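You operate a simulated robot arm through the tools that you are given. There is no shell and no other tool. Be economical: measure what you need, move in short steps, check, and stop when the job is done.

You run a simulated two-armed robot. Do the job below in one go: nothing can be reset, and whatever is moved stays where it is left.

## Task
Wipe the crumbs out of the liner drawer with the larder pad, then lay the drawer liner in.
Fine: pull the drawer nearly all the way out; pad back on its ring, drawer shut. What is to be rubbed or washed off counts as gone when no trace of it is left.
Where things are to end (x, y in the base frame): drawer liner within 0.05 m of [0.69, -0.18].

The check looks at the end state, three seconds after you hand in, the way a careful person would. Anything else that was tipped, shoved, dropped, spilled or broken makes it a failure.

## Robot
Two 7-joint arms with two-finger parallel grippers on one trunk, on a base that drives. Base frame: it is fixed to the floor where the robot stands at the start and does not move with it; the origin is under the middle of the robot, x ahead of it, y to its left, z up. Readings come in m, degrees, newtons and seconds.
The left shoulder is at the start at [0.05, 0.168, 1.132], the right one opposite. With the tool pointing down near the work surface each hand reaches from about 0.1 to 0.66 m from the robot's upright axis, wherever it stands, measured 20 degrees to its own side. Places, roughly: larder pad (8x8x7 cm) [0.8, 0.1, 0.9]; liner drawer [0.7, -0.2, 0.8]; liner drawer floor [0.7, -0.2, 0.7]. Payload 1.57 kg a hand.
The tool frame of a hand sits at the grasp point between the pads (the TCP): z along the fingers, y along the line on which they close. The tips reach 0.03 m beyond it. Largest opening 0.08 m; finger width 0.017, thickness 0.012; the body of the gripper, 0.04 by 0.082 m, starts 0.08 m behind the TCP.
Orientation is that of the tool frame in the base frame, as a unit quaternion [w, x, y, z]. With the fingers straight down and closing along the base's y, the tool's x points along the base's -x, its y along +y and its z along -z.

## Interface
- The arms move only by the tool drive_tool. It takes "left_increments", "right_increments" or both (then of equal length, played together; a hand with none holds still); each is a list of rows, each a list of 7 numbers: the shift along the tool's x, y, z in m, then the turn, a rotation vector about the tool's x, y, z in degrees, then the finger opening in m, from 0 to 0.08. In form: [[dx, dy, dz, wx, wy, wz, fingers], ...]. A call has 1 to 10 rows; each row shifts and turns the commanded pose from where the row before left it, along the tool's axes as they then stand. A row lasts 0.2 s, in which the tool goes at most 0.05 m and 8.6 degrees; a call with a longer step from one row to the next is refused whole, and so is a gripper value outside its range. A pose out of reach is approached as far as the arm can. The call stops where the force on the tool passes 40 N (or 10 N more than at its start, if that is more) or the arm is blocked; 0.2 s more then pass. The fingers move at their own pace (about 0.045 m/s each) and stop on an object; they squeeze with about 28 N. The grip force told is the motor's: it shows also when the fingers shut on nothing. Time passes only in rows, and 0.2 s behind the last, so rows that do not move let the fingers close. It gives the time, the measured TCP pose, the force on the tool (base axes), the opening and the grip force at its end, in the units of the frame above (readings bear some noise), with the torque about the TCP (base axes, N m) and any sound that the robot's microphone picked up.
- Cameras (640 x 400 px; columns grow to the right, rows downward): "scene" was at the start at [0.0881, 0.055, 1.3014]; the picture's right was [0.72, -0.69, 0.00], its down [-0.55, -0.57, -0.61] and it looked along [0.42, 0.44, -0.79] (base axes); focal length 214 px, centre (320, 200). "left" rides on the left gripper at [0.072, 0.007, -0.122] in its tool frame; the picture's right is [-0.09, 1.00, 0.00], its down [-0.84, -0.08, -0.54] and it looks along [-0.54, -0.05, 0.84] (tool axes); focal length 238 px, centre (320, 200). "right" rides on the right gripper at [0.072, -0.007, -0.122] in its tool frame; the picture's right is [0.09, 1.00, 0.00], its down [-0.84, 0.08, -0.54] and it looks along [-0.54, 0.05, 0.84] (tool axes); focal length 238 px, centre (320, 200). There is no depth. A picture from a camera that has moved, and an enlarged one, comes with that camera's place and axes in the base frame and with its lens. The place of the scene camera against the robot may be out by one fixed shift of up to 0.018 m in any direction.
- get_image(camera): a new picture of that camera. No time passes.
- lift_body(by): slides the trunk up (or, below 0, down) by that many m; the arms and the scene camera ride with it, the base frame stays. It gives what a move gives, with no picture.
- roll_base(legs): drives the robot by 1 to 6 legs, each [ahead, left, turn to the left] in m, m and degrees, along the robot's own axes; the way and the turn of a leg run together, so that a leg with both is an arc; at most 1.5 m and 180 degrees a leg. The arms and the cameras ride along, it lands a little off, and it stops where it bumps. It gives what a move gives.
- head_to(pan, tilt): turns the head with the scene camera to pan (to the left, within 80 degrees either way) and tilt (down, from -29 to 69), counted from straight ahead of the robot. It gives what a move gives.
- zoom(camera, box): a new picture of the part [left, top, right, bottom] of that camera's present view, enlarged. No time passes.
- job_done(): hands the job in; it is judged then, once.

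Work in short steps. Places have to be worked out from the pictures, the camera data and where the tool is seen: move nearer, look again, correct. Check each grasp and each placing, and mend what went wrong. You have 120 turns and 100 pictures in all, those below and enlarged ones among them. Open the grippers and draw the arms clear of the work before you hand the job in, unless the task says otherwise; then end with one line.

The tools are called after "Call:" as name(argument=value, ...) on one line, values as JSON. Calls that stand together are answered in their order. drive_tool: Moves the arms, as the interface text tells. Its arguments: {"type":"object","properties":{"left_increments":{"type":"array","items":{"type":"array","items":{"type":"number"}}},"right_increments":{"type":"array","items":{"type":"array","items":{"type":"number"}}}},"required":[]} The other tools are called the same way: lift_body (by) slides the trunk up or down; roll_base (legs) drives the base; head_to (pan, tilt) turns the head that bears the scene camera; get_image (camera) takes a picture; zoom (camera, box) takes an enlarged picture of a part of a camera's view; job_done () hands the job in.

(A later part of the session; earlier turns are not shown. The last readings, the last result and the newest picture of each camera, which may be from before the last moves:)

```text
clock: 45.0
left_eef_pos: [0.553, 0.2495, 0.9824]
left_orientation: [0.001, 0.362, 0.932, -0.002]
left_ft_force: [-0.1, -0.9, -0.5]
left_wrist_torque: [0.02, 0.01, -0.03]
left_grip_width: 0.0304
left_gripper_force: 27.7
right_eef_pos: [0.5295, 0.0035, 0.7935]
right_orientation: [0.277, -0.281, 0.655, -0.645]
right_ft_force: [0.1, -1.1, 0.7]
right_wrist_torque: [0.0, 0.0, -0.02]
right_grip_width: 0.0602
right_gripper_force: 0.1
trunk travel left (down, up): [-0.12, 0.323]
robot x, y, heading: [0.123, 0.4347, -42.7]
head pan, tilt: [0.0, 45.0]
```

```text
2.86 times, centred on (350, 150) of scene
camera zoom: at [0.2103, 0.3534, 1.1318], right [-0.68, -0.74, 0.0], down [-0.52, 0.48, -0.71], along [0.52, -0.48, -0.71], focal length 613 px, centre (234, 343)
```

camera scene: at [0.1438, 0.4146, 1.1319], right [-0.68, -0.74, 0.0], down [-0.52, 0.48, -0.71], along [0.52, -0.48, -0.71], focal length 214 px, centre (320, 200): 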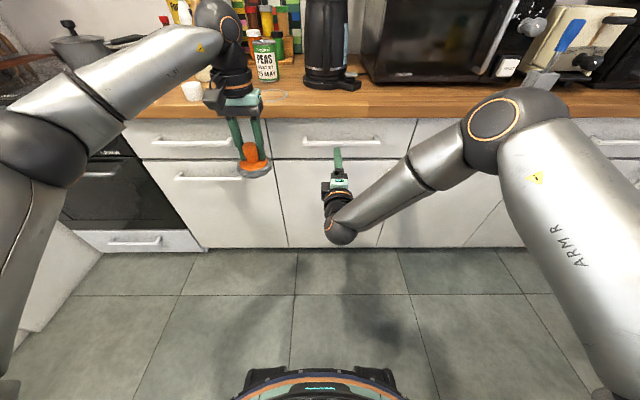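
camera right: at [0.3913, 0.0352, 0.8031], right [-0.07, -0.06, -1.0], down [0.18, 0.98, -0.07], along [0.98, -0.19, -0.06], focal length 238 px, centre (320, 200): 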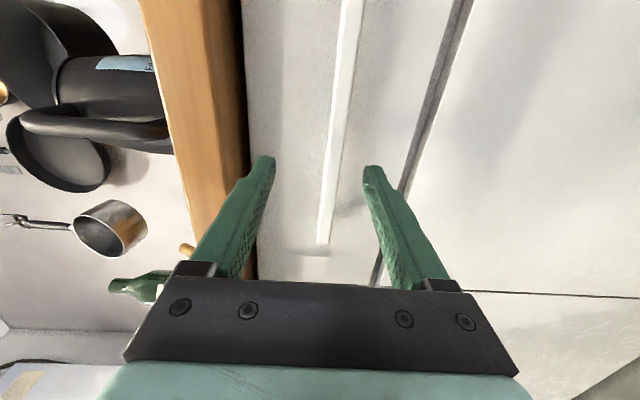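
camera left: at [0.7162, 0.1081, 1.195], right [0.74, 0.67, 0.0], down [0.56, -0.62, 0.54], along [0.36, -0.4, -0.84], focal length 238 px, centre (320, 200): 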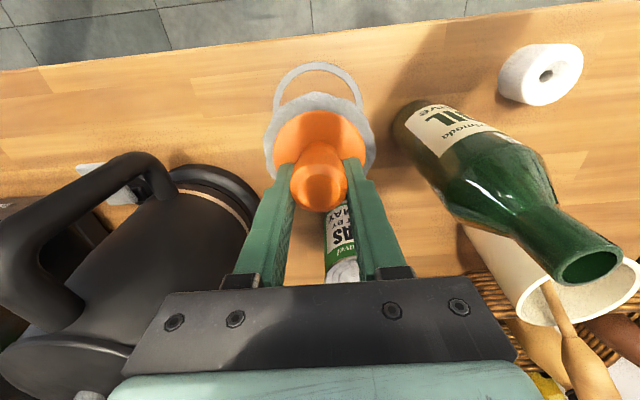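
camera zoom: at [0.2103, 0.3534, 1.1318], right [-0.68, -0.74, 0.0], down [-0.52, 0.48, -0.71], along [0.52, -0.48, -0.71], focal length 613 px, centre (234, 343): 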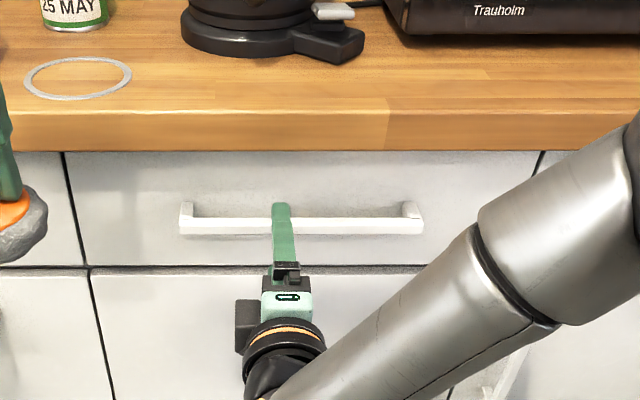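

The fingers straddle the bar; the tips are about at it. I roll 0.03 m further forward and close on it.

Call:
roll_base(legs=[[0.03, 0, 0]])

Call:
drive_tool(right_increments=[[0, 0, 0, 0, 0, 0, 0.0], [0, 0, 0, 0, 0, 0, 0.0], [0, 0, 0, 0, 0, 0, 0.0], [0, 0, 0, 0, 0, 0, 0.0], [0, 0, 0, 0, 0, 0, 0.0]])

Call:
get_image(camera="right")

```text
clock: 45.8
left_eef_pos: [0.5743, 0.2289, 0.9811]
left_orientation: [0.0, 0.364, 0.931, -0.001]
left_ft_force: [0.1, 0.1, 0.4]
left_wrist_torque: [0.02, 0.0, 0.01]
left_grip_width: 0.0301
left_gripper_force: 27.9
right_eef_pos: [0.5518, -0.0175, 0.7955]
right_orientation: [0.277, -0.281, 0.655, -0.644]
right_ft_force: [0.2, 1.2, 0.8]
right_wrist_torque: [0.01, 0.02, 0.02]
right_grip_width: 0.0602
right_gripper_force: 0.0
trunk travel left (down, up): [-0.12, 0.323]
robot x, y, heading: [0.151, 0.4108, -42.8]
head pan, tilt: [0.0, 45.0]
```

```text
clock: 47.0
left_eef_pos: [0.5732, 0.2283, 0.9809]
left_orientation: [0.0, 0.363, 0.932, -0.001]
left_ft_force: [-0.1, 0.3, -0.1]
left_wrist_torque: [0.03, -0.04, 0.0]
left_grip_width: 0.0303
left_gripper_force: 28.1
right_eef_pos: [0.5518, -0.0181, 0.7946]
right_orientation: [0.277, -0.281, 0.654, -0.645]
right_ft_force: [0.0, 0.6, 0.3]
right_wrist_torque: [-0.02, 0.01, -0.01]
right_grip_width: 0.0
right_gripper_force: 21.3
trunk travel left (down, up): [-0.12, 0.323]
robot x, y, heading: [0.1439, 0.4123, -42.8]
head pan, tilt: [0.0, 45.0]
```

```text
68 pictures are left
camera right: at [0.4135, 0.0142, 0.8031], right [-0.07, -0.06, -1.0], down [0.18, 0.98, -0.07], along [0.98, -0.19, -0.06], focal length 238 px, centre (320, 200)
```

right: 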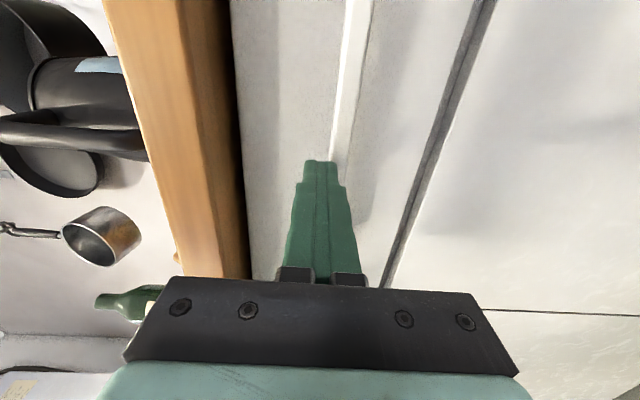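

The fingers closed just above and short of the bar (bar z≈0.78, N≈0.46). I reopen, lower 15 mm, and check the response before advancing.

Call:
drive_tool(right_increments=[[0, 0, 0, 0, 0, 0, 0.06], [0, 0, 0, 0, 0, 0, 0.06], [0, 0.008, 0, 0, 0, 0, 0.06], [0, 0.008, 0, 0, 0, 0, 0.06], [0, 0, 0, 0, 0, 0, 0.06]])

Call:
get_image(camera="right")

```text
clock: 48.2
left_eef_pos: [0.5745, 0.2285, 0.9816]
left_orientation: [0.001, 0.364, 0.931, -0.001]
left_ft_force: [0.2, -0.2, 0.1]
left_wrist_torque: [0.0, -0.02, 0.02]
left_grip_width: 0.0301
left_gripper_force: 27.8
right_eef_pos: [0.5536, -0.0151, 0.782]
right_orientation: [0.274, -0.28, 0.657, -0.644]
right_ft_force: [-1.1, 0.7, 0.3]
right_wrist_torque: [-0.02, -0.04, 0.02]
right_grip_width: 0.0598
right_gripper_force: 0.1
right hand out of reach, approached as far as the arm can: row 4
trunk travel left (down, up): [-0.12, 0.323]
robot x, y, heading: [0.1474, 0.4111, -42.4]
head pan, tilt: [0.0, 45.0]
```

```text
67 pictures are left
camera right: at [0.416, 0.019, 0.7909], right [-0.08, -0.05, -1.0], down [0.19, 0.98, -0.07], along [0.98, -0.19, -0.07], focal length 238 px, centre (320, 200)
```

right: 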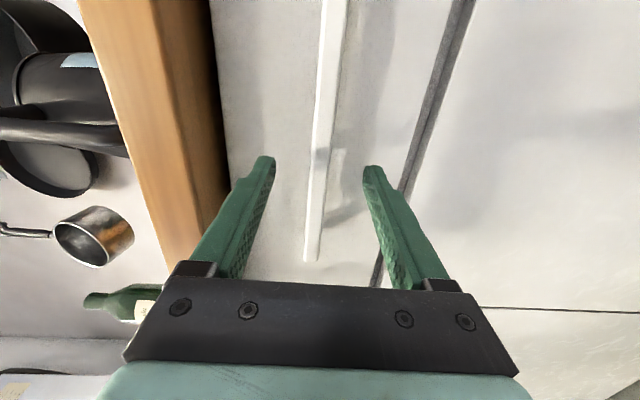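

The bar is now centred between the fingers. I roll forward 0.035 m and close.

Call:
roll_base(legs=[[0.035, 0, 0]])

Call:
drive_tool(right_increments=[[0, 0, 0, 0, 0, 0, 0.0], [0, 0, 0, 0, 0, 0, 0.0], [0, 0, 0, 0, 0, 0, 0.0], [0, 0, 0, 0, 0, 0, 0.0], [0, 0, 0, 0, 0, 0, 0.0]])

Call:
get_image(camera="right")

```text
clock: 49.1
left_eef_pos: [0.5999, 0.2059, 0.9814]
left_orientation: [0.0, 0.363, 0.932, -0.001]
left_ft_force: [-1.3, -0.2, 0.0]
left_wrist_torque: [-0.01, 0.0, 0.02]
left_grip_width: 0.0302
left_gripper_force: 27.7
right_eef_pos: [0.5804, -0.0378, 0.7824]
right_orientation: [0.275, -0.28, 0.658, -0.643]
right_ft_force: [0.5, -0.4, 0.5]
right_wrist_torque: [-0.03, -0.02, 0.05]
right_grip_width: 0.06
right_gripper_force: 0.1
trunk travel left (down, up): [-0.12, 0.323]
robot x, y, heading: [0.1748, 0.3913, -42.6]
head pan, tilt: [0.0, 45.0]
```

```text
clock: 50.3
left_eef_pos: [0.5994, 0.2039, 0.9811]
left_orientation: [-0.001, 0.364, 0.932, -0.001]
left_ft_force: [-0.1, -0.2, -0.2]
left_wrist_torque: [-0.03, 0.02, 0.01]
left_grip_width: 0.0303
left_gripper_force: 27.9
right_eef_pos: [0.5788, -0.037, 0.7812]
right_orientation: [0.274, -0.28, 0.658, -0.643]
right_ft_force: [-0.5, 0.5, -5.1]
right_wrist_torque: [-0.45, -0.13, -0.05]
right_grip_width: 0.0141
right_gripper_force: 30.3
trunk travel left (down, up): [-0.12, 0.323]
robot x, y, heading: [0.1703, 0.3914, -42.7]
head pan, tilt: [0.0, 45.0]
```

```text
66 pictures are left
camera right: at [0.4418, -0.0049, 0.7904], right [-0.08, -0.05, -1.0], down [0.19, 0.98, -0.07], along [0.98, -0.19, -0.07], focal length 238 px, centre (320, 200)
```

right: 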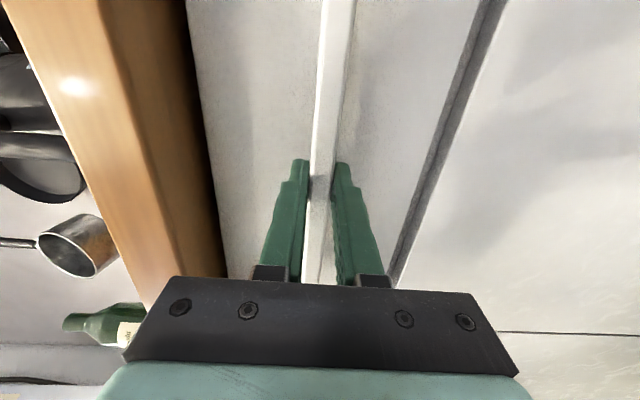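

The bar is gripped (0.014 m). I pull by rolling the base back, first 0.15 m.

Call:
roll_base(legs=[[-0.15, 0, 0]])

Call:
get_image(camera="scene")

```text
clock: 51.7
left_eef_pos: [0.4914, 0.3041, 0.9816]
left_orientation: [0.0, 0.365, 0.931, -0.002]
left_ft_force: [-0.1, -0.4, -0.4]
left_wrist_torque: [-0.01, 0.0, -0.03]
left_grip_width: 0.0299
left_gripper_force: 27.1
right_eef_pos: [0.4706, 0.0629, 0.7814]
right_orientation: [0.273, -0.28, 0.658, -0.643]
right_ft_force: [3.9, 4.2, -7.5]
right_wrist_torque: [-0.56, 0.12, 0.49]
right_grip_width: 0.0136
right_gripper_force: 30.4
trunk travel left (down, up): [-0.12, 0.323]
robot x, y, heading: [0.0677, 0.4926, -42.7]
head pan, tilt: [0.0, 45.0]
```

```text
65 pictures are left
camera scene: at [0.1497, 0.4095, 1.1317], right [-0.68, -0.73, 0.0], down [-0.52, 0.48, -0.71], along [0.52, -0.48, -0.71], focal length 214 px, centre (320, 200)
```

scene: 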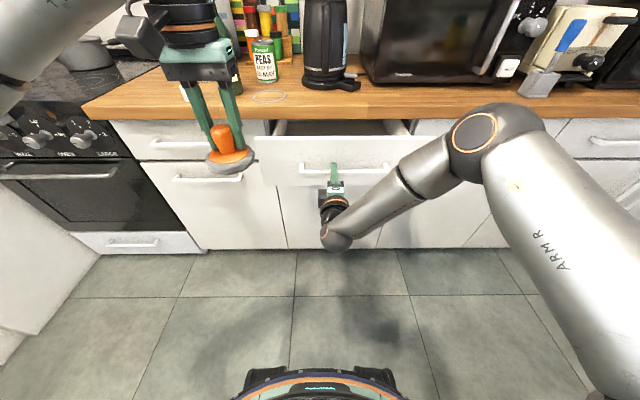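

The drawer opened 0.147 m cleanly. I pull another 0.13 m.

Call:
roll_base(legs=[[-0.13, 0, 0]])

Call:
get_image(camera="scene")

```text
clock: 53.0
left_eef_pos: [0.3928, 0.3945, 0.9817]
left_orientation: [0.001, 0.364, 0.931, -0.001]
left_ft_force: [-1.0, -0.1, 0.1]
left_wrist_torque: [0.01, 0.03, 0.03]
left_grip_width: 0.03
left_gripper_force: 27.4
right_eef_pos: [0.3715, 0.1531, 0.7805]
right_orientation: [0.273, -0.279, 0.658, -0.644]
right_ft_force: [-2.1, -2.6, -4.2]
right_wrist_torque: [-0.46, -0.09, 0.35]
right_grip_width: 0.014
right_gripper_force: 29.9
trunk travel left (down, up): [-0.12, 0.323]
robot x, y, heading: [-0.031, 0.583, -43.1]
head pan, tilt: [0.0, 45.0]
```

```text
64 pictures are left
camera scene: at [0.0512, 0.5, 1.1318], right [-0.68, -0.73, 0.0], down [-0.52, 0.48, -0.71], along [0.52, -0.48, -0.71], focal length 214 px, centre (320, 200)
```

scene: 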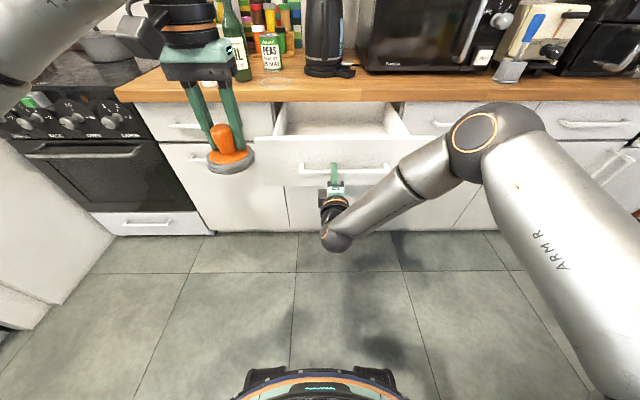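

Pulled 0.28 m; the drawer's back isn't visible yet. I pull 0.06 m more and zoom in.

Call:
roll_base(legs=[[-0.06, 0, 0]])

Call:
zoom(camera="scene", box=[230, 60, 450, 220])

```text
clock: 53.9
left_eef_pos: [0.3491, 0.4333, 0.9813]
left_orientation: [0.0, 0.366, 0.931, -0.001]
left_ft_force: [0.3, -0.1, -0.8]
left_wrist_torque: [0.01, 0.0, 0.02]
left_grip_width: 0.0303
left_gripper_force: 27.6
right_eef_pos: [0.3269, 0.1933, 0.7809]
right_orientation: [0.272, -0.278, 0.659, -0.643]
right_ft_force: [-1.7, -1.3, -1.1]
right_wrist_torque: [-0.22, -0.31, -0.66]
right_grip_width: 0.0143
right_gripper_force: 30.8
trunk travel left (down, up): [-0.12, 0.323]
robot x, y, heading: [-0.0777, 0.6209, -43.0]
head pan, tilt: [0.0, 45.0]
```

```text
2.50 times, centred on (340, 140) of scene
camera zoom: at [0.0076, 0.5404, 1.1319], right [-0.68, -0.73, 0.0], down [-0.52, 0.48, -0.71], along [0.52, -0.48, -0.71], focal length 536 px, centre (270, 350)
```

zoom: 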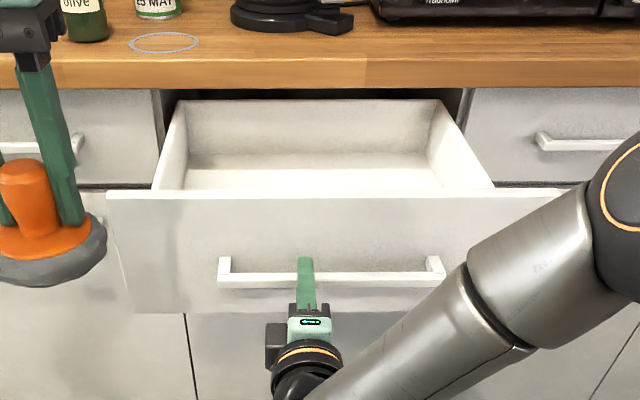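

The back panel is now at the counter's edge, so the drawer is out about 0.34 m — nearly fully. I release the handle and draw the right hand back.

Call:
drive_tool(right_increments=[[0, 0, 0, 0, 0, 0, 0.06], [0, 0, 0, 0, 0, 0, 0.06], [0, 0, 0, 0, 0, 0, 0.06], [0, 0, -0.03, 0, 0, 0, 0.06], [0, 0, -0.03, 0, 0, 0, 0.06], [0, 0, -0.03, 0, 0, 0, 0.06]])

Call:
lift_body(by=0.25)

Call:
head_to(pan=0, tilt=45)

Call:
zoom(camera="scene", box=[220, 80, 460, 240])

```text
clock: 55.3
left_eef_pos: [0.349, 0.4337, 0.9822]
left_orientation: [0.001, 0.366, 0.931, -0.002]
left_ft_force: [0.2, 0.1, -0.6]
left_wrist_torque: [0.01, 0.01, 0.0]
left_grip_width: 0.0304
left_gripper_force: 28.6
right_eef_pos: [0.2603, 0.2548, 0.7832]
right_orientation: [0.272, -0.279, 0.658, -0.644]
right_ft_force: [-0.5, -0.8, -0.2]
right_wrist_torque: [0.04, -0.03, -0.06]
right_grip_width: 0.0599
right_gripper_force: 0.1
trunk travel left (down, up): [-0.12, 0.323]
robot x, y, heading: [-0.0755, 0.6207, -42.8]
head pan, tilt: [0.0, 45.0]
```

```text
clock: 57.9
left_eef_pos: [0.3478, 0.433, 1.2305]
left_orientation: [0.001, 0.366, 0.931, -0.002]
left_ft_force: [0.0, 0.1, 0.1]
left_wrist_torque: [0.0, -0.01, 0.05]
left_grip_width: 0.0301
left_gripper_force: 28.3
right_eef_pos: [0.2621, 0.2557, 1.0344]
right_orientation: [0.271, -0.279, 0.658, -0.645]
right_ft_force: [0.6, -0.3, -0.4]
right_wrist_torque: [0.01, 0.02, -0.03]
right_grip_width: 0.0602
right_gripper_force: 0.0
trunk travel left (down, up): [-0.37, 0.073]
robot x, y, heading: [-0.074, 0.6242, -43.0]
head pan, tilt: [0.0, 45.0]
```

```text
clock: 58.5
left_eef_pos: [0.3483, 0.4358, 1.2306]
left_orientation: [0.0, 0.366, 0.931, -0.002]
left_ft_force: [-0.6, 0.8, 0.5]
left_wrist_torque: [-0.02, -0.01, 0.01]
left_grip_width: 0.03
left_gripper_force: 28.4
right_eef_pos: [0.26, 0.2542, 1.0327]
right_orientation: [0.271, -0.279, 0.659, -0.644]
right_ft_force: [0.5, -0.2, 0.0]
right_wrist_torque: [-0.02, -0.02, -0.01]
right_grip_width: 0.0599
right_gripper_force: 0.0
trunk travel left (down, up): [-0.37, 0.073]
robot x, y, heading: [-0.0777, 0.6217, -43.0]
head pan, tilt: [0.0, 45.0]
```

```text
2.50 times, centred on (340, 160) of scene
camera zoom: at [0.0077, 0.5405, 1.3818], right [-0.68, -0.73, 0.0], down [-0.52, 0.48, -0.71], along [0.52, -0.48, -0.71], focal length 536 px, centre (270, 300)
```

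zoom: 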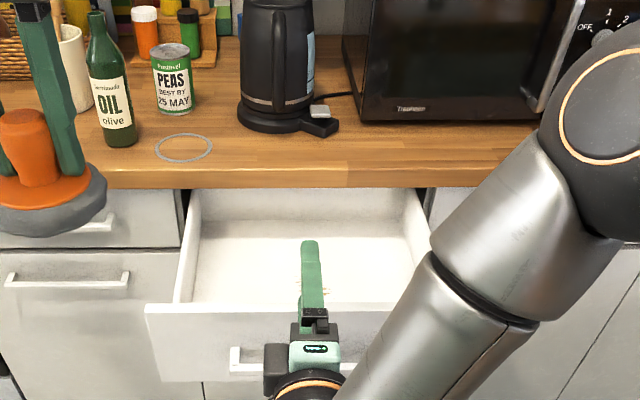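

Now I return the right hand to pointing down: roll back, then pitch.

Call:
drive_tool(right_increments=[[0, 0, 0, 0, 0, 8.5, 0.06], [0, 0, 0, 0, 0, 8.5, 0.06], [0, 0, 0, 0, 0, 8.5, 0.06], [0, 0, 0, 0, 0, 8.5, 0.06], [0, 0, 0, 0, 0, 8.5, 0.06], [0, 0, 0, 0, 0, 8.5, 0.06], [0, 0, 0, 0, 0, 8.5, 0.06], [0, 0, 0, 0, 0, 8.5, 0.06], [0, 0, 0, 0, 0, 8.5, 0.06], [0, 0, 0, 0, 0, 8.5, 0.06]])

Call:
drive_tool(right_increments=[[-0.02, -0.03, 0, 0, 8.5, 0, 0.06], [-0.02, -0.03, 0, 0, 8.5, 0, 0.06], [-0.02, -0.03, 0, 0, 8.5, 0, 0.06], [-0.02, -0.03, 0, 0, 8.5, 0, 0.06], [0, -0.03, 0, 0, 8.5, 0, 0.06], [0, 0, 0, 0, 8.5, 0, 0.06], [0, 0, 0, 0, 8.5, 0, 0.06], [0, 0, 0, 0, 8.5, 0, 0.06], [0, 0, 0, 0, 8.5, 0, 0.06], [0, 0, 0, 0, 8.5, 0, 0.06]])

Call:
get_image(camera="scene")

```text
clock: 60.7
left_eef_pos: [0.3488, 0.4346, 1.2316]
left_orientation: [0.001, 0.366, 0.931, -0.001]
left_ft_force: [0.4, 0.3, -1.1]
left_wrist_torque: [0.0, 0.0, -0.03]
left_grip_width: 0.0304
left_gripper_force: 28.1
right_eef_pos: [0.261, 0.2551, 1.034]
right_orientation: [0.636, 0.24, 0.673, -0.29]
right_ft_force: [-0.6, -0.3, -0.3]
right_wrist_torque: [0.0, 0.03, 0.02]
right_grip_width: 0.0598
right_gripper_force: 0.1
trunk travel left (down, up): [-0.37, 0.073]
robot x, y, heading: [-0.0801, 0.6211, -43.2]
head pan, tilt: [0.0, 45.0]
```

```text
clock: 62.9
left_eef_pos: [0.3507, 0.4348, 1.2315]
left_orientation: [-0.001, 0.365, 0.931, -0.001]
left_ft_force: [0.7, 0.3, 0.1]
left_wrist_torque: [-0.01, 0.01, -0.03]
left_grip_width: 0.0302
left_gripper_force: 27.8
right_eef_pos: [0.1754, 0.1398, 1.1221]
right_orientation: [0.012, 0.372, 0.927, -0.052]
right_ft_force: [0.1, 0.0, 0.6]
right_wrist_torque: [-0.03, 0.0, 0.01]
right_grip_width: 0.0599
right_gripper_force: 0.0
trunk travel left (down, up): [-0.37, 0.073]
robot x, y, heading: [-0.0798, 0.6228, -43.0]
head pan, tilt: [0.0, 45.0]
```

```text
61 pictures are left
camera scene: at [0.0083, 0.5403, 1.3818], right [-0.68, -0.73, 0.0], down [-0.52, 0.48, -0.71], along [0.52, -0.48, -0.71], focal length 214 px, centre (320, 200)
```

scene: 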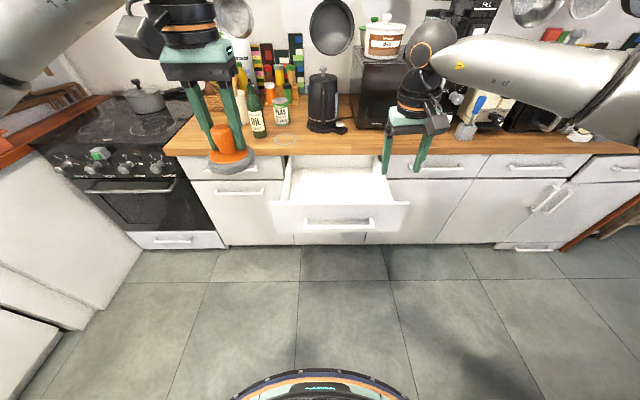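

I zoom into the drawer to see the crumbs.

Call:
zoom(camera="scene", box=[260, 140, 420, 240])

Call:
roll_base(legs=[[0.23, -0.1, 0.4]])

Call:
head_to(pan=0, tilt=60)

Call:
get_image(camera="scene")

```text
4.00 times, centred on (340, 190) of scene
camera zoom: at [0.0083, 0.5403, 1.3818], right [-0.68, -0.73, 0.0], down [-0.52, 0.48, -0.71], along [0.52, -0.48, -0.71], focal length 858 px, centre (240, 240)
```

zoom: 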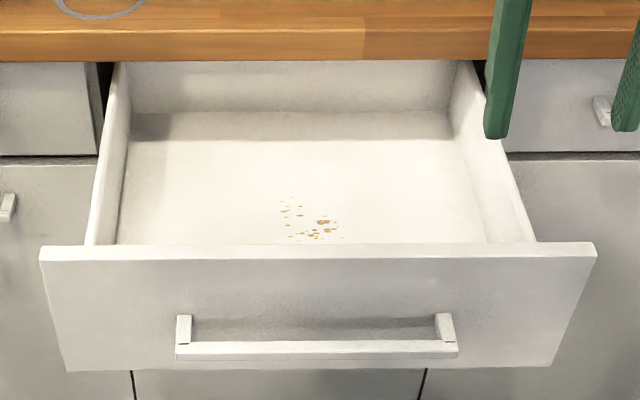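

```text
clock: 64.7
left_eef_pos: [0.4509, 0.2069, 1.232]
left_orientation: [0.0, 0.363, 0.932, -0.001]
left_ft_force: [0.2, -0.8, -0.8]
left_wrist_torque: [0.0, 0.01, -0.04]
left_grip_width: 0.0302
left_gripper_force: 27.9
right_eef_pos: [0.2797, -0.0877, 1.1219]
right_orientation: [0.014, 0.371, 0.927, -0.052]
right_ft_force: [-0.1, -0.2, -0.7]
right_wrist_torque: [0.03, 0.03, 0.03]
right_grip_width: 0.0599
right_gripper_force: 0.1
trunk travel left (down, up): [-0.37, 0.073]
robot x, y, heading: [0.0245, 0.3916, -42.7]
head pan, tilt: [0.0, 45.0]
```

```text
clock: 65.5
left_eef_pos: [0.4506, 0.2072, 1.2303]
left_orientation: [0.0, 0.363, 0.932, -0.002]
left_ft_force: [-0.7, 0.0, 0.5]
left_wrist_torque: [0.02, 0.03, 0.02]
left_grip_width: 0.03
left_gripper_force: 28.5
right_eef_pos: [0.2804, -0.0885, 1.1219]
right_orientation: [0.013, 0.37, 0.927, -0.053]
right_ft_force: [0.7, 0.7, 0.2]
right_wrist_torque: [-0.01, 0.01, -0.01]
right_grip_width: 0.0599
right_gripper_force: 0.1
trunk travel left (down, up): [-0.37, 0.073]
robot x, y, heading: [0.0257, 0.3897, -42.8]
head pan, tilt: [0.0, 60.0]
```

```text
59 pictures are left
camera scene: at [0.0988, 0.3216, 1.3624], right [-0.68, -0.74, 0.0], down [-0.64, 0.59, -0.5], along [0.37, -0.34, -0.87], focal length 214 px, centre (320, 200)
```

scene: 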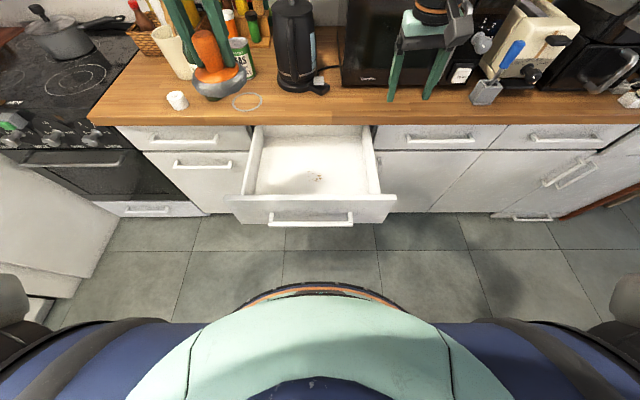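

I zoom in from this higher angle to locate all the crumbs.

Call:
zoom(camera="scene", box=[220, 120, 410, 230])

```text
3.37 times, centred on (315, 175) of scene
camera zoom: at [0.0988, 0.3216, 1.3624], right [-0.68, -0.74, 0.0], down [-0.64, 0.59, -0.5], along [0.37, -0.34, -0.87], focal length 722 px, centre (337, 284)
```

zoom: 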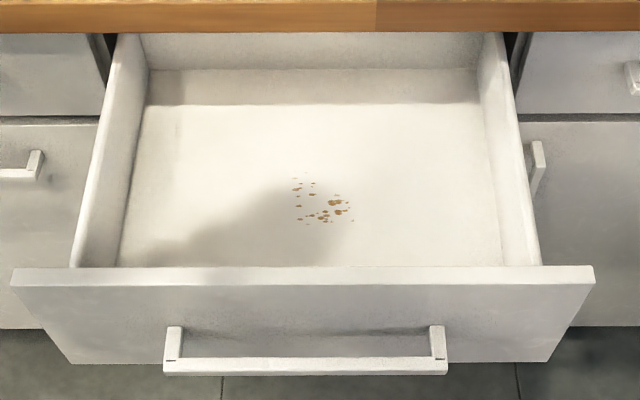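

Crumbs lie at about N 0.29–0.38, T 0.285–0.355 (centre ≈ [0.46, 0.01]). I move the pad over them and partway down.

Call:
drive_tool(left_increments=[[-0.035, -0.035, 0, 0, 0, 0, 0.0], [-0.035, -0.035, 0, 0, 0, 0, 0.0], [-0.035, -0.035, 0, 0, 0, 0, 0.0], [-0.035, -0.033, 0, 0, 0, 0, 0.0], [0, 0, 0.05, 0, 0, 0, 0.0], [0, 0, 0.05, 0, 0, 0, 0.0], [0, 0, 0.05, 0, 0, 0, 0.0], [0, 0, 0.05, 0, 0, 0, 0.0], [0, 0, 0.05, 0, 0, 0, 0.0], [0, 0, 0.05, 0, 0, 0, 0.0]])

Call:
get_image(camera="left")

Call:
get_image(camera="scene")

```text
clock: 67.7
left_eef_pos: [0.4488, 0.0495, 0.9241]
left_orientation: [0.0, 0.363, 0.932, -0.002]
left_ft_force: [0.6, -0.3, 0.3]
left_wrist_torque: [-0.01, 0.03, 0.0]
left_grip_width: 0.0303
left_gripper_force: 28.1
left hand out of reach, approached as far as the arm can: row 4
right_eef_pos: [0.2803, -0.0882, 1.1224]
right_orientation: [0.014, 0.371, 0.927, -0.053]
right_ft_force: [0.0, 0.3, 0.1]
right_wrist_torque: [0.02, -0.01, 0.02]
right_grip_width: 0.0601
right_gripper_force: 0.0
trunk travel left (down, up): [-0.37, 0.073]
robot x, y, heading: [0.0242, 0.3897, -42.6]
head pan, tilt: [0.0, 60.0]
```

```text
57 pictures are left
camera left: at [0.3998, 0.106, 1.0477], right [0.74, 0.67, 0.0], down [0.56, -0.62, 0.54], along [0.36, -0.4, -0.84], focal length 238 px, centre (320, 200)
```

left: 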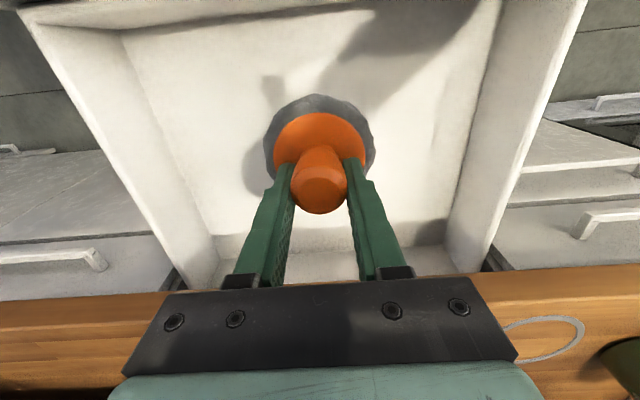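

```text
56 pictures are left
camera scene: at [0.0991, 0.3214, 1.3624], right [-0.68, -0.74, 0.0], down [-0.64, 0.59, -0.5], along [0.37, -0.34, -0.87], focal length 214 px, centre (320, 200)
```

scene: 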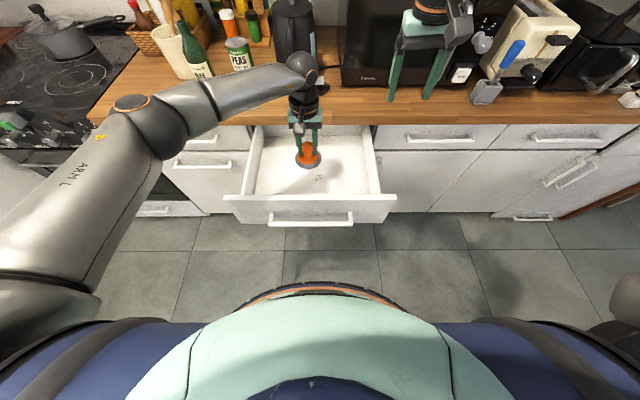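

The pad is above the crumb area. I lower it to just above the floor, then feel for contact.

Call:
drive_tool(left_increments=[[0, 0, 0.04, 0, 0, 0, 0.0], [-0.01, 0, 0.04, 0, 0, 0, 0.0], [-0.01, -0.01, 0.015, 0, 0, 0, 0.0], [0, 0, 0.008, 0, 0, 0, 0.0], [0, 0, 0.008, 0, 0, 0, 0.0], [0, 0, 0.008, 0, 0, 0, 0.0]])

```text
clock: 69.1
left_eef_pos: [0.4556, 0.0324, 0.8067]
left_orientation: [0.0, 0.363, 0.932, -0.001]
left_ft_force: [-0.5, -0.3, -0.6]
left_wrist_torque: [0.02, -0.02, 0.04]
left_grip_width: 0.0301
left_gripper_force: 27.8
left hand out of reach, approached as far as the arm can: row 5
right_eef_pos: [0.279, -0.0885, 1.1219]
right_orientation: [0.014, 0.37, 0.927, -0.052]
right_ft_force: [0.7, 0.3, 0.1]
right_wrist_torque: [0.02, -0.01, 0.01]
right_grip_width: 0.06
right_gripper_force: 0.1
trunk travel left (down, up): [-0.37, 0.073]
robot x, y, heading: [0.0264, 0.3919, -42.6]
head pan, tilt: [0.0, 60.0]
```

No contact yet and near the reach edge; I raise the hand, lower the trunk 0.12 m and try again.

Call:
drive_tool(left_increments=[[0, 0, -0.04, 0, 0, 0, 0.0], [0, 0, -0.04, 0, 0, 0, 0.0], [0, 0, -0.04, 0, 0, 0, 0.0]])

Call:
lift_body(by=-0.12)

Call:
drive_tool(left_increments=[[0, 0, 0.005, 0, 0, 0, 0.0], [0, 0, 0.005, 0, 0, 0, 0.0], [0, 0, 0.005, 0, 0, 0, 0.0], [0, 0, 0.005, 0, 0, 0, 0.0], [0, 0, 0.005, 0, 0, 0, 0.0], [0, 0, 0, 0, 0, 0, 0.0]])

```text
clock: 69.9
left_eef_pos: [0.4588, 0.0313, 0.8583]
left_orientation: [0.0, 0.361, 0.933, -0.001]
left_ft_force: [0.5, 0.3, 0.6]
left_wrist_torque: [-0.08, 0.09, -0.04]
left_grip_width: 0.0301
left_gripper_force: 27.8
left hand out of reach, approached as far as the arm can: row 1, 2
right_eef_pos: [0.2809, -0.0874, 1.1223]
right_orientation: [0.014, 0.371, 0.927, -0.053]
right_ft_force: [-1.1, -0.2, 0.1]
right_wrist_torque: [0.01, -0.04, 0.02]
right_grip_width: 0.0602
right_gripper_force: 0.0
trunk travel left (down, up): [-0.37, 0.073]
robot x, y, heading: [0.023, 0.3922, -42.6]
head pan, tilt: [0.0, 60.0]
```

```text
clock: 70.9
left_eef_pos: [0.4607, 0.0259, 0.7815]
left_orientation: [0.006, 0.362, 0.932, -0.005]
left_ft_force: [-0.1, 1.1, 13.2]
left_wrist_torque: [0.51, 0.31, -0.09]
left_grip_width: 0.0306
left_gripper_force: 27.8
right_eef_pos: [0.2812, -0.0888, 1.036]
right_orientation: [0.013, 0.37, 0.927, -0.053]
right_ft_force: [0.7, -0.4, -0.1]
right_wrist_torque: [-0.03, 0.04, -0.03]
right_grip_width: 0.0599
right_gripper_force: 0.1
trunk travel left (down, up): [-0.284, 0.159]
robot x, y, heading: [0.024, 0.3916, -42.5]
head pan, tilt: [0.0, 60.0]
stopped: the force on the tool passed its limit at 53 N (the readings are from after the stop); the commanded pose is now the measured one
```

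```text
clock: 71.5
left_eef_pos: [0.4635, 0.0235, 0.7826]
left_orientation: [0.01, 0.361, 0.932, -0.006]
left_ft_force: [2.1, 0.7, 16.9]
left_wrist_torque: [0.53, 0.28, -0.06]
left_grip_width: 0.0301
left_gripper_force: 28.6
right_eef_pos: [0.28, -0.087, 1.0369]
right_orientation: [0.013, 0.37, 0.928, -0.054]
right_ft_force: [0.4, 0.1, -1.6]
right_wrist_torque: [0.0, 0.02, 0.04]
right_grip_width: 0.06
right_gripper_force: 0.0
trunk travel left (down, up): [-0.284, 0.159]
robot x, y, heading: [0.0254, 0.3944, -42.6]
head pan, tilt: [0.0, 60.0]
stopped in row 2 (left hand): the force on the tool passed its limit at 45 N (the readings are from after the stop); the commanded pose is now the measured one
```

Contact with the drawer floor at TCP z≈0.782, pressing ~17 N. I rub side to side across the crumbs.

Call:
drive_tool(left_increments=[[0, -0.02, 0, 0, 0, 0, 0.0], [0, -0.02, 0, 0, 0, 0, 0.0], [0, -0.02, 0, 0, 0, 0, 0.0], [0, 0.02, 0, 0, 0, 0, 0.0], [0, 0.02, 0, 0, 0, 0, 0.0], [0, 0.02, 0, 0, 0, 0, 0.0], [0, 0.02, 0, 0, 0, 0, 0.0], [0, 0.02, 0, 0, 0, 0, 0.0], [0, -0.02, 0, 0, 0, 0, 0.0], [0, -0.02, 0, 0, 0, 0, 0.0]])

Call:
zoom(camera="scene", box=[220, 100, 410, 230])

```text
clock: 73.7
left_eef_pos: [0.4759, 0.0452, 0.7819]
left_orientation: [0.011, 0.36, 0.933, -0.005]
left_ft_force: [7.1, 7.1, 25.0]
left_wrist_torque: [0.46, -0.05, -0.07]
left_grip_width: 0.0303
left_gripper_force: 28.2
left hand out of reach, approached as far as the arm can: row 2, 3, 4
right_eef_pos: [0.2784, -0.0866, 1.0383]
right_orientation: [0.014, 0.371, 0.927, -0.053]
right_ft_force: [0.7, 0.2, 0.1]
right_wrist_torque: [0.02, -0.02, 0.01]
right_grip_width: 0.0601
right_gripper_force: 0.1
trunk travel left (down, up): [-0.284, 0.159]
robot x, y, heading: [0.0264, 0.3922, -42.8]
head pan, tilt: [0.0, 60.0]
```

```text
3.08 times, centred on (315, 165) of scene
camera zoom: at [0.0976, 0.3236, 1.2765], right [-0.68, -0.74, 0.0], down [-0.64, 0.59, -0.5], along [0.37, -0.34, -0.86], focal length 660 px, centre (335, 308)
```

zoom: 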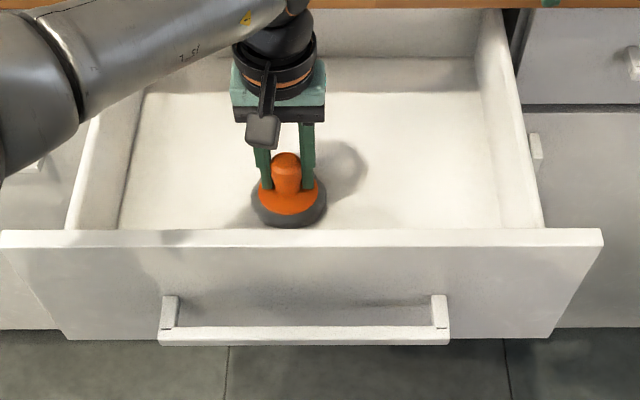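

Most crumbs are already gone. I rub along the other direction, covering neighbouring bands.

Call:
drive_tool(left_increments=[[0.02, 0, 0, 0, 0, 0, 0.0], [0.02, 0, 0, 0, 0, 0, 0.0], [0, -0.02, 0, 0, 0, 0, 0.0], [-0.02, -0.015, 0, 0, 0, 0, 0.0], [-0.02, 0, 0, 0, 0, 0, 0.0], [-0.02, 0, 0, 0, 0, 0, 0.0], [-0.02, 0, 0, 0, 0, 0, 0.0], [0, 0.02, 0, 0, 0, 0, 0.0], [0, 0.02, 0, 0, 0, 0, 0.0], [0.02, 0.015, 0, 0, 0, 0, 0.0]])

Call:
drive_tool(left_increments=[[0, 0, -0.03, 0, 0, 0, 0.0], [0, 0, -0.05, 0, 0, 0, 0.0], [0, 0, -0.05, 0, 0, 0, 0.0], [0.04, 0.03, -0.02, 0, 0, 0, 0.0], [0, 0.05, 0, 0, 0, 0, 0.0], [0, 0.05, 0, 0, 0, 0, 0.0], [0, 0.05, 0, 0, 0, 0, 0.0]])

Call:
zoom(camera="scene", box=[220, 100, 410, 230])

```text
clock: 75.9
left_eef_pos: [0.4804, 0.0647, 0.7806]
left_orientation: [0.009, 0.363, 0.932, -0.007]
left_ft_force: [-3.1, -1.4, 12.8]
left_wrist_torque: [0.05, -0.1, -0.03]
left_grip_width: 0.0304
left_gripper_force: 28.1
left hand out of reach, approached as far as the arm can: row 6, 7
right_eef_pos: [0.2794, -0.0877, 1.0363]
right_orientation: [0.015, 0.371, 0.927, -0.053]
right_ft_force: [-0.2, -0.1, -0.4]
right_wrist_torque: [0.03, -0.01, 0.02]
right_grip_width: 0.0602
right_gripper_force: 0.1
trunk travel left (down, up): [-0.284, 0.159]
robot x, y, heading: [0.0243, 0.3908, -42.8]
head pan, tilt: [0.0, 60.0]
```

```text
refused: row 4 steps farther than a row can; nothing moved
```

```text
3.08 times, centred on (315, 165) of scene
camera zoom: at [0.0977, 0.3225, 1.2765], right [-0.68, -0.74, 0.0], down [-0.64, 0.59, -0.5], along [0.37, -0.34, -0.87], focal length 660 px, centre (335, 308)
```

zoom: 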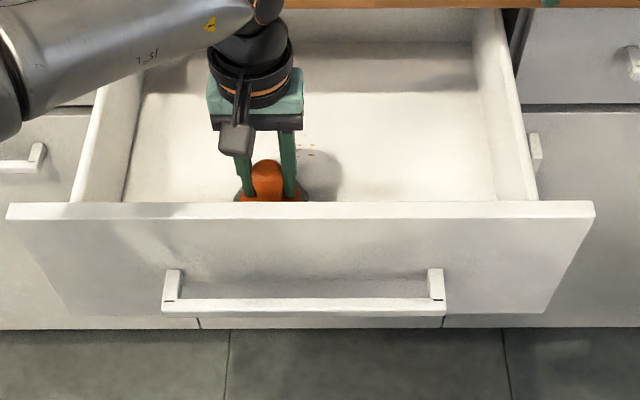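

The rubbing pushed the drawer in slightly, and a few crumbs remain. I lift the pad aside and look.

Call:
drive_tool(left_increments=[[0, 0, -0.03, 0, 0, 0, 0.0], [0, 0, -0.045, 0, 0, 0, 0.0], [0, 0, -0.045, 0, 0, 0, 0.0], [0.02, 0.04, -0.01, 0, 0, 0, 0.0], [0, 0.045, 0, 0, 0, 0, 0.0], [0, 0.045, 0, 0, 0, 0, 0.0]])

Call:
zoom(camera="scene", box=[220, 100, 410, 230])

```text
clock: 77.3
left_eef_pos: [0.5524, 0.1773, 0.9116]
left_orientation: [0.008, 0.363, 0.932, -0.007]
left_ft_force: [0.9, -0.3, -1.0]
left_wrist_torque: [-0.01, -0.02, 0.03]
left_grip_width: 0.0302
left_gripper_force: 28.1
right_eef_pos: [0.28, -0.0876, 1.0375]
right_orientation: [0.014, 0.37, 0.927, -0.053]
right_ft_force: [-0.4, 0.0, -0.3]
right_wrist_torque: [0.02, -0.02, 0.02]
right_grip_width: 0.06
right_gripper_force: 0.1
trunk travel left (down, up): [-0.284, 0.159]
robot x, y, heading: [0.0228, 0.3911, -42.6]
head pan, tilt: [0.0, 60.0]
```

```text
3.08 times, centred on (315, 165) of scene
camera zoom: at [0.0993, 0.3221, 1.2763], right [-0.68, -0.74, 0.0], down [-0.64, 0.59, -0.5], along [0.37, -0.34, -0.87], focal length 660 px, centre (335, 308)
```

zoom: 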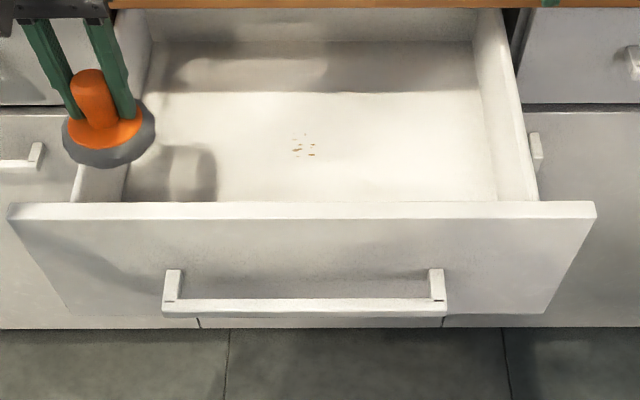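

A few crumbs remain near [0.523, -0.019]. I roll 0.06 m forward for reach and move the pad over them.

Call:
roll_base(legs=[[0.06, 0, 0]])

Call:
drive_tool(left_increments=[[-0.01, -0.04, 0, 0, 0, 0, 0.0], [-0.015, -0.04, 0, 0, 0, 0, 0.0], [-0.015, -0.04, 0, 0, 0, 0, 0.0], [-0.01, -0.04, 0, 0, 0, 0, 0.0], [0, 0, 0, 0, 0, 0, 0.0]])

Call:
get_image(camera="left")

```text
clock: 78.2
left_eef_pos: [0.5973, 0.1348, 0.9125]
left_orientation: [0.008, 0.363, 0.932, -0.006]
left_ft_force: [-0.1, 0.1, 0.4]
left_wrist_torque: [0.01, 0.02, 0.02]
left_grip_width: 0.03
left_gripper_force: 28.3
right_eef_pos: [0.3255, -0.1289, 1.0355]
right_orientation: [0.014, 0.37, 0.927, -0.053]
right_ft_force: [0.8, 0.0, 0.2]
right_wrist_torque: [0.0, 0.02, -0.01]
right_grip_width: 0.06
right_gripper_force: 0.0
trunk travel left (down, up): [-0.284, 0.159]
robot x, y, heading: [0.0704, 0.3508, -42.6]
head pan, tilt: [0.0, 60.0]
```

```text
clock: 79.4
left_eef_pos: [0.5257, -0.0175, 0.9138]
left_orientation: [0.009, 0.363, 0.932, -0.006]
left_ft_force: [0.5, 1.2, -1.1]
left_wrist_torque: [-0.02, 0.01, 0.02]
left_grip_width: 0.0303
left_gripper_force: 28.6
right_eef_pos: [0.3254, -0.1287, 1.036]
right_orientation: [0.014, 0.37, 0.928, -0.053]
right_ft_force: [-0.2, 0.4, -0.4]
right_wrist_torque: [-0.01, -0.02, 0.03]
right_grip_width: 0.06
right_gripper_force: 0.0
trunk travel left (down, up): [-0.284, 0.159]
robot x, y, heading: [0.0684, 0.3514, -42.7]
head pan, tilt: [0.0, 60.0]
```

```text
52 pictures are left
camera left: at [0.4762, 0.0407, 1.0344], right [0.74, 0.67, 0.0], down [0.56, -0.61, 0.56], along [0.37, -0.42, -0.83], focal length 238 px, centre (320, 200)
```

left: 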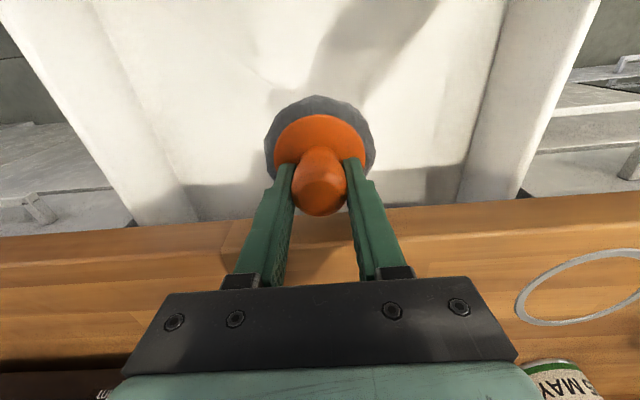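

The pad is right above the remaining crumbs. I lower to contact and rub sideways with short strokes.

Call:
drive_tool(left_increments=[[0, 0, 0.045, 0, 0, 0, 0.0], [0, 0, 0.045, 0, 0, 0, 0.0], [0, 0, 0.03, 0, 0, 0, 0.0], [0, 0, 0.006, 0, 0, 0, 0.0], [0, 0, 0.006, 0, 0, 0, 0.0], [0, 0, 0.004, 0, 0, 0, 0.0]])

Call:
drive_tool(left_increments=[[0, -0.02, 0, 0, 0, 0, 0.0], [0, -0.02, 0, 0, 0, 0, 0.0], [0, 0.02, 0, 0, 0, 0, 0.0], [0, 0.02, 0, 0, 0, 0, 0.0], [0, 0.02, 0, 0, 0, 0, 0.0], [0, 0.02, 0, 0, 0, 0, 0.0], [0, -0.02, 0, 0, 0, 0, 0.0], [0, -0.02, 0, 0, 0, 0, 0.0], [0, -0.02, 0, 0, 0, 0, 0.0], [0, 0.02, 0, 0, 0, 0, 0.0]])

Call:
zoom(camera="scene", box=[220, 100, 410, 230])

```text
clock: 80.8
left_eef_pos: [0.5264, -0.0174, 0.782]
left_orientation: [0.011, 0.362, 0.932, -0.007]
left_ft_force: [-0.3, -0.7, 19.6]
left_wrist_torque: [0.48, -0.02, 0.04]
left_grip_width: 0.0303
left_gripper_force: 27.7
right_eef_pos: [0.3233, -0.1286, 1.0381]
right_orientation: [0.014, 0.37, 0.927, -0.054]
right_ft_force: [0.6, 0.8, -0.2]
right_wrist_torque: [0.01, 0.01, 0.0]
right_grip_width: 0.0602
right_gripper_force: 0.0
trunk travel left (down, up): [-0.284, 0.159]
robot x, y, heading: [0.0683, 0.353, -42.7]
head pan, tilt: [0.0, 60.0]
```

```text
clock: 83.0
left_eef_pos: [0.5265, -0.0027, 0.7832]
left_orientation: [0.008, 0.362, 0.932, -0.006]
left_ft_force: [-0.2, 0.1, -0.5]
left_wrist_torque: [-0.01, -0.01, 0.01]
left_grip_width: 0.03
left_gripper_force: 27.9
left hand out of reach, approached as far as the arm can: row 1, 2
right_eef_pos: [0.3253, -0.1292, 1.0368]
right_orientation: [0.013, 0.369, 0.928, -0.054]
right_ft_force: [-0.8, -0.1, 0.7]
right_wrist_torque: [0.01, 0.01, 0.01]
right_grip_width: 0.0602
right_gripper_force: 0.0
trunk travel left (down, up): [-0.284, 0.159]
robot x, y, heading: [0.072, 0.3542, -42.7]
head pan, tilt: [0.0, 60.0]
```

```text
3.08 times, centred on (315, 165) of scene
camera zoom: at [0.144, 0.2809, 1.2763], right [-0.68, -0.74, 0.0], down [-0.64, 0.59, -0.5], along [0.37, -0.34, -0.87], focal length 660 px, centre (335, 308)
```

zoom: 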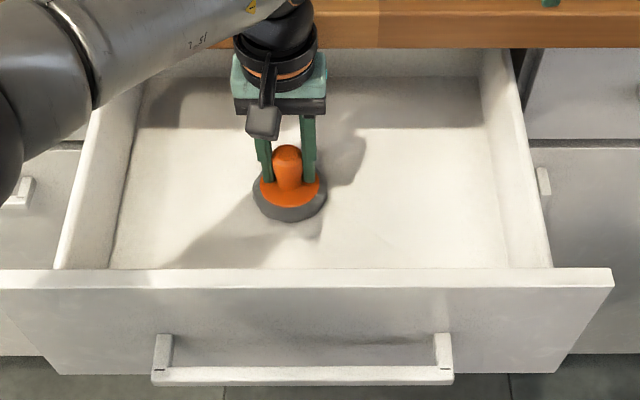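

Contact faded toward the end, but the area looks clean. I lift the pad aside and inspect closely.

Call:
drive_tool(left_increments=[[0, 0, -0.045, 0, 0, 0, 0.0], [0, 0, -0.045, 0, 0, 0, 0.0], [0, 0, -0.045, 0, 0, 0, 0.0], [0.02, 0.04, 0, 0, 0, 0, 0.0], [0.02, 0.045, 0, 0, 0, 0, 0.0], [0, 0.045, 0, 0, 0, 0, 0.0], [0, 0.03, 0, 0, 0, 0, 0.0]])

Call:
zoom(camera="scene", box=[265, 115, 365, 182])

```text
clock: 84.6
left_eef_pos: [0.6025, 0.1455, 0.9159]
left_orientation: [0.008, 0.362, 0.932, -0.006]
left_ft_force: [-0.8, 0.2, -1.4]
left_wrist_torque: [0.0, -0.01, 0.01]
left_grip_width: 0.0302
left_gripper_force: 27.8
right_eef_pos: [0.3244, -0.1285, 1.0367]
right_orientation: [0.014, 0.37, 0.927, -0.052]
right_ft_force: [0.5, -0.4, 0.3]
right_wrist_torque: [0.02, 0.0, 0.01]
right_grip_width: 0.06
right_gripper_force: 0.1
trunk travel left (down, up): [-0.284, 0.159]
robot x, y, heading: [0.0704, 0.3526, -42.7]
head pan, tilt: [0.0, 60.0]
```

```text
5.97 times, centred on (315, 148) of scene
camera zoom: at [0.1438, 0.2809, 1.2763], right [-0.68, -0.74, 0.0], down [-0.64, 0.59, -0.5], along [0.37, -0.34, -0.87], focal length 1280 px, centre (350, 508)
```

zoom: 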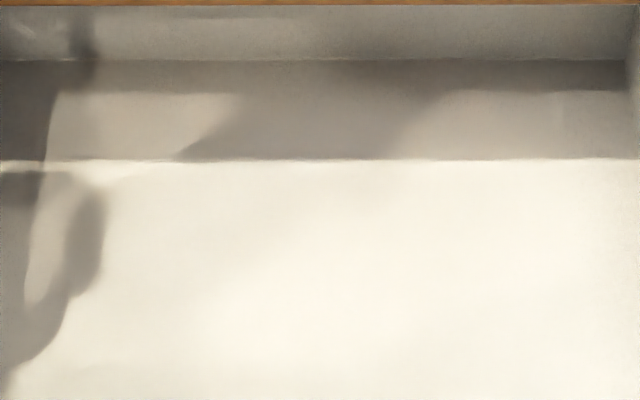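

That section is clean. I check the whole floor, including the front.

Call:
zoom(camera="scene", box=[240, 130, 390, 215])

```text
4.27 times, centred on (315, 172) of scene
camera zoom: at [0.1438, 0.2809, 1.2763], right [-0.68, -0.74, 0.0], down [-0.64, 0.59, -0.5], along [0.37, -0.34, -0.87], focal length 915 px, centre (341, 317)
```

zoom: 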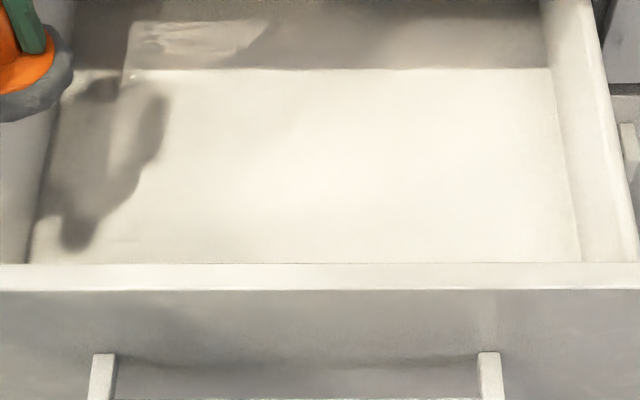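

The drawer is clean. I keep the pad in the left hand and go for the liner: back off, raise the trunk, and look toward the table.

Call:
roll_base(legs=[[-0.36, 0.1, 0]])

Call:
lift_body(by=0.12)

Call:
head_to(pan=-80, tilt=45)

Call:
get_image(camera="scene")

```text
clock: 87.0
left_eef_pos: [0.4037, 0.4656, 0.9156]
left_orientation: [0.008, 0.361, 0.933, -0.005]
left_ft_force: [0.0, 0.4, -0.6]
left_wrist_torque: [-0.02, 0.01, 0.03]
left_grip_width: 0.03
left_gripper_force: 28.3
right_eef_pos: [0.1277, 0.1914, 1.0356]
right_orientation: [0.014, 0.369, 0.928, -0.054]
right_ft_force: [-1.3, 0.7, 0.0]
right_wrist_torque: [-0.02, 0.01, 0.02]
right_grip_width: 0.0598
right_gripper_force: 0.0
trunk travel left (down, up): [-0.284, 0.159]
robot x, y, heading: [-0.1285, 0.6709, -42.3]
head pan, tilt: [0.0, 60.0]
```

```text
clock: 88.5
left_eef_pos: [0.4051, 0.4658, 1.0356]
left_orientation: [0.009, 0.36, 0.933, -0.006]
left_ft_force: [0.3, 0.6, -0.8]
left_wrist_torque: [0.02, 0.0, 0.0]
left_grip_width: 0.0301
left_gripper_force: 27.6
right_eef_pos: [0.1288, 0.1896, 1.1564]
right_orientation: [0.013, 0.369, 0.928, -0.053]
right_ft_force: [0.9, 0.3, 0.4]
right_wrist_torque: [-0.01, 0.01, 0.01]
right_grip_width: 0.0599
right_gripper_force: 0.0
trunk travel left (down, up): [-0.404, 0.039]
robot x, y, heading: [-0.1282, 0.6684, -42.3]
head pan, tilt: [0.0, 60.0]
```

```text
clock: 90.0
left_eef_pos: [0.4058, 0.4647, 1.0355]
left_orientation: [0.008, 0.36, 0.933, -0.006]
left_ft_force: [0.6, -0.2, -0.3]
left_wrist_torque: [0.02, 0.01, -0.01]
left_grip_width: 0.0302
left_gripper_force: 27.5
right_eef_pos: [0.1283, 0.1895, 1.1561]
right_orientation: [0.014, 0.368, 0.928, -0.053]
right_ft_force: [-0.9, -0.2, 0.0]
right_wrist_torque: [0.0, -0.01, 0.01]
right_grip_width: 0.06
right_gripper_force: 0.1
trunk travel left (down, up): [-0.404, 0.039]
robot x, y, heading: [-0.1321, 0.6709, -42.1]
head pan, tilt: [-80.0, 45.0]
```

```text
48 pictures are left
camera scene: at [-0.1472, 0.5753, 1.4158], right [-0.84, 0.54, 0.0], down [0.38, 0.6, -0.71], along [-0.38, -0.6, -0.71], focal length 214 px, centre (320, 200)
```

scene: 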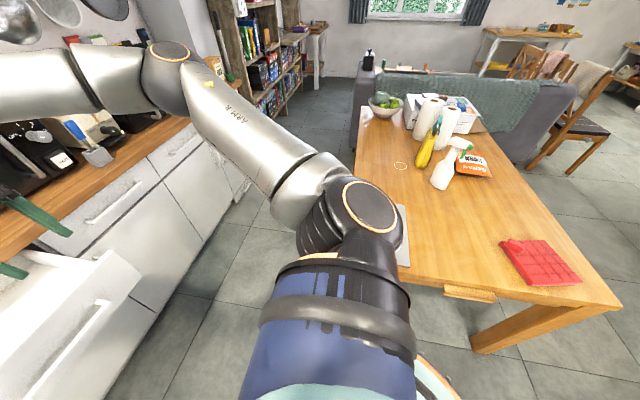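

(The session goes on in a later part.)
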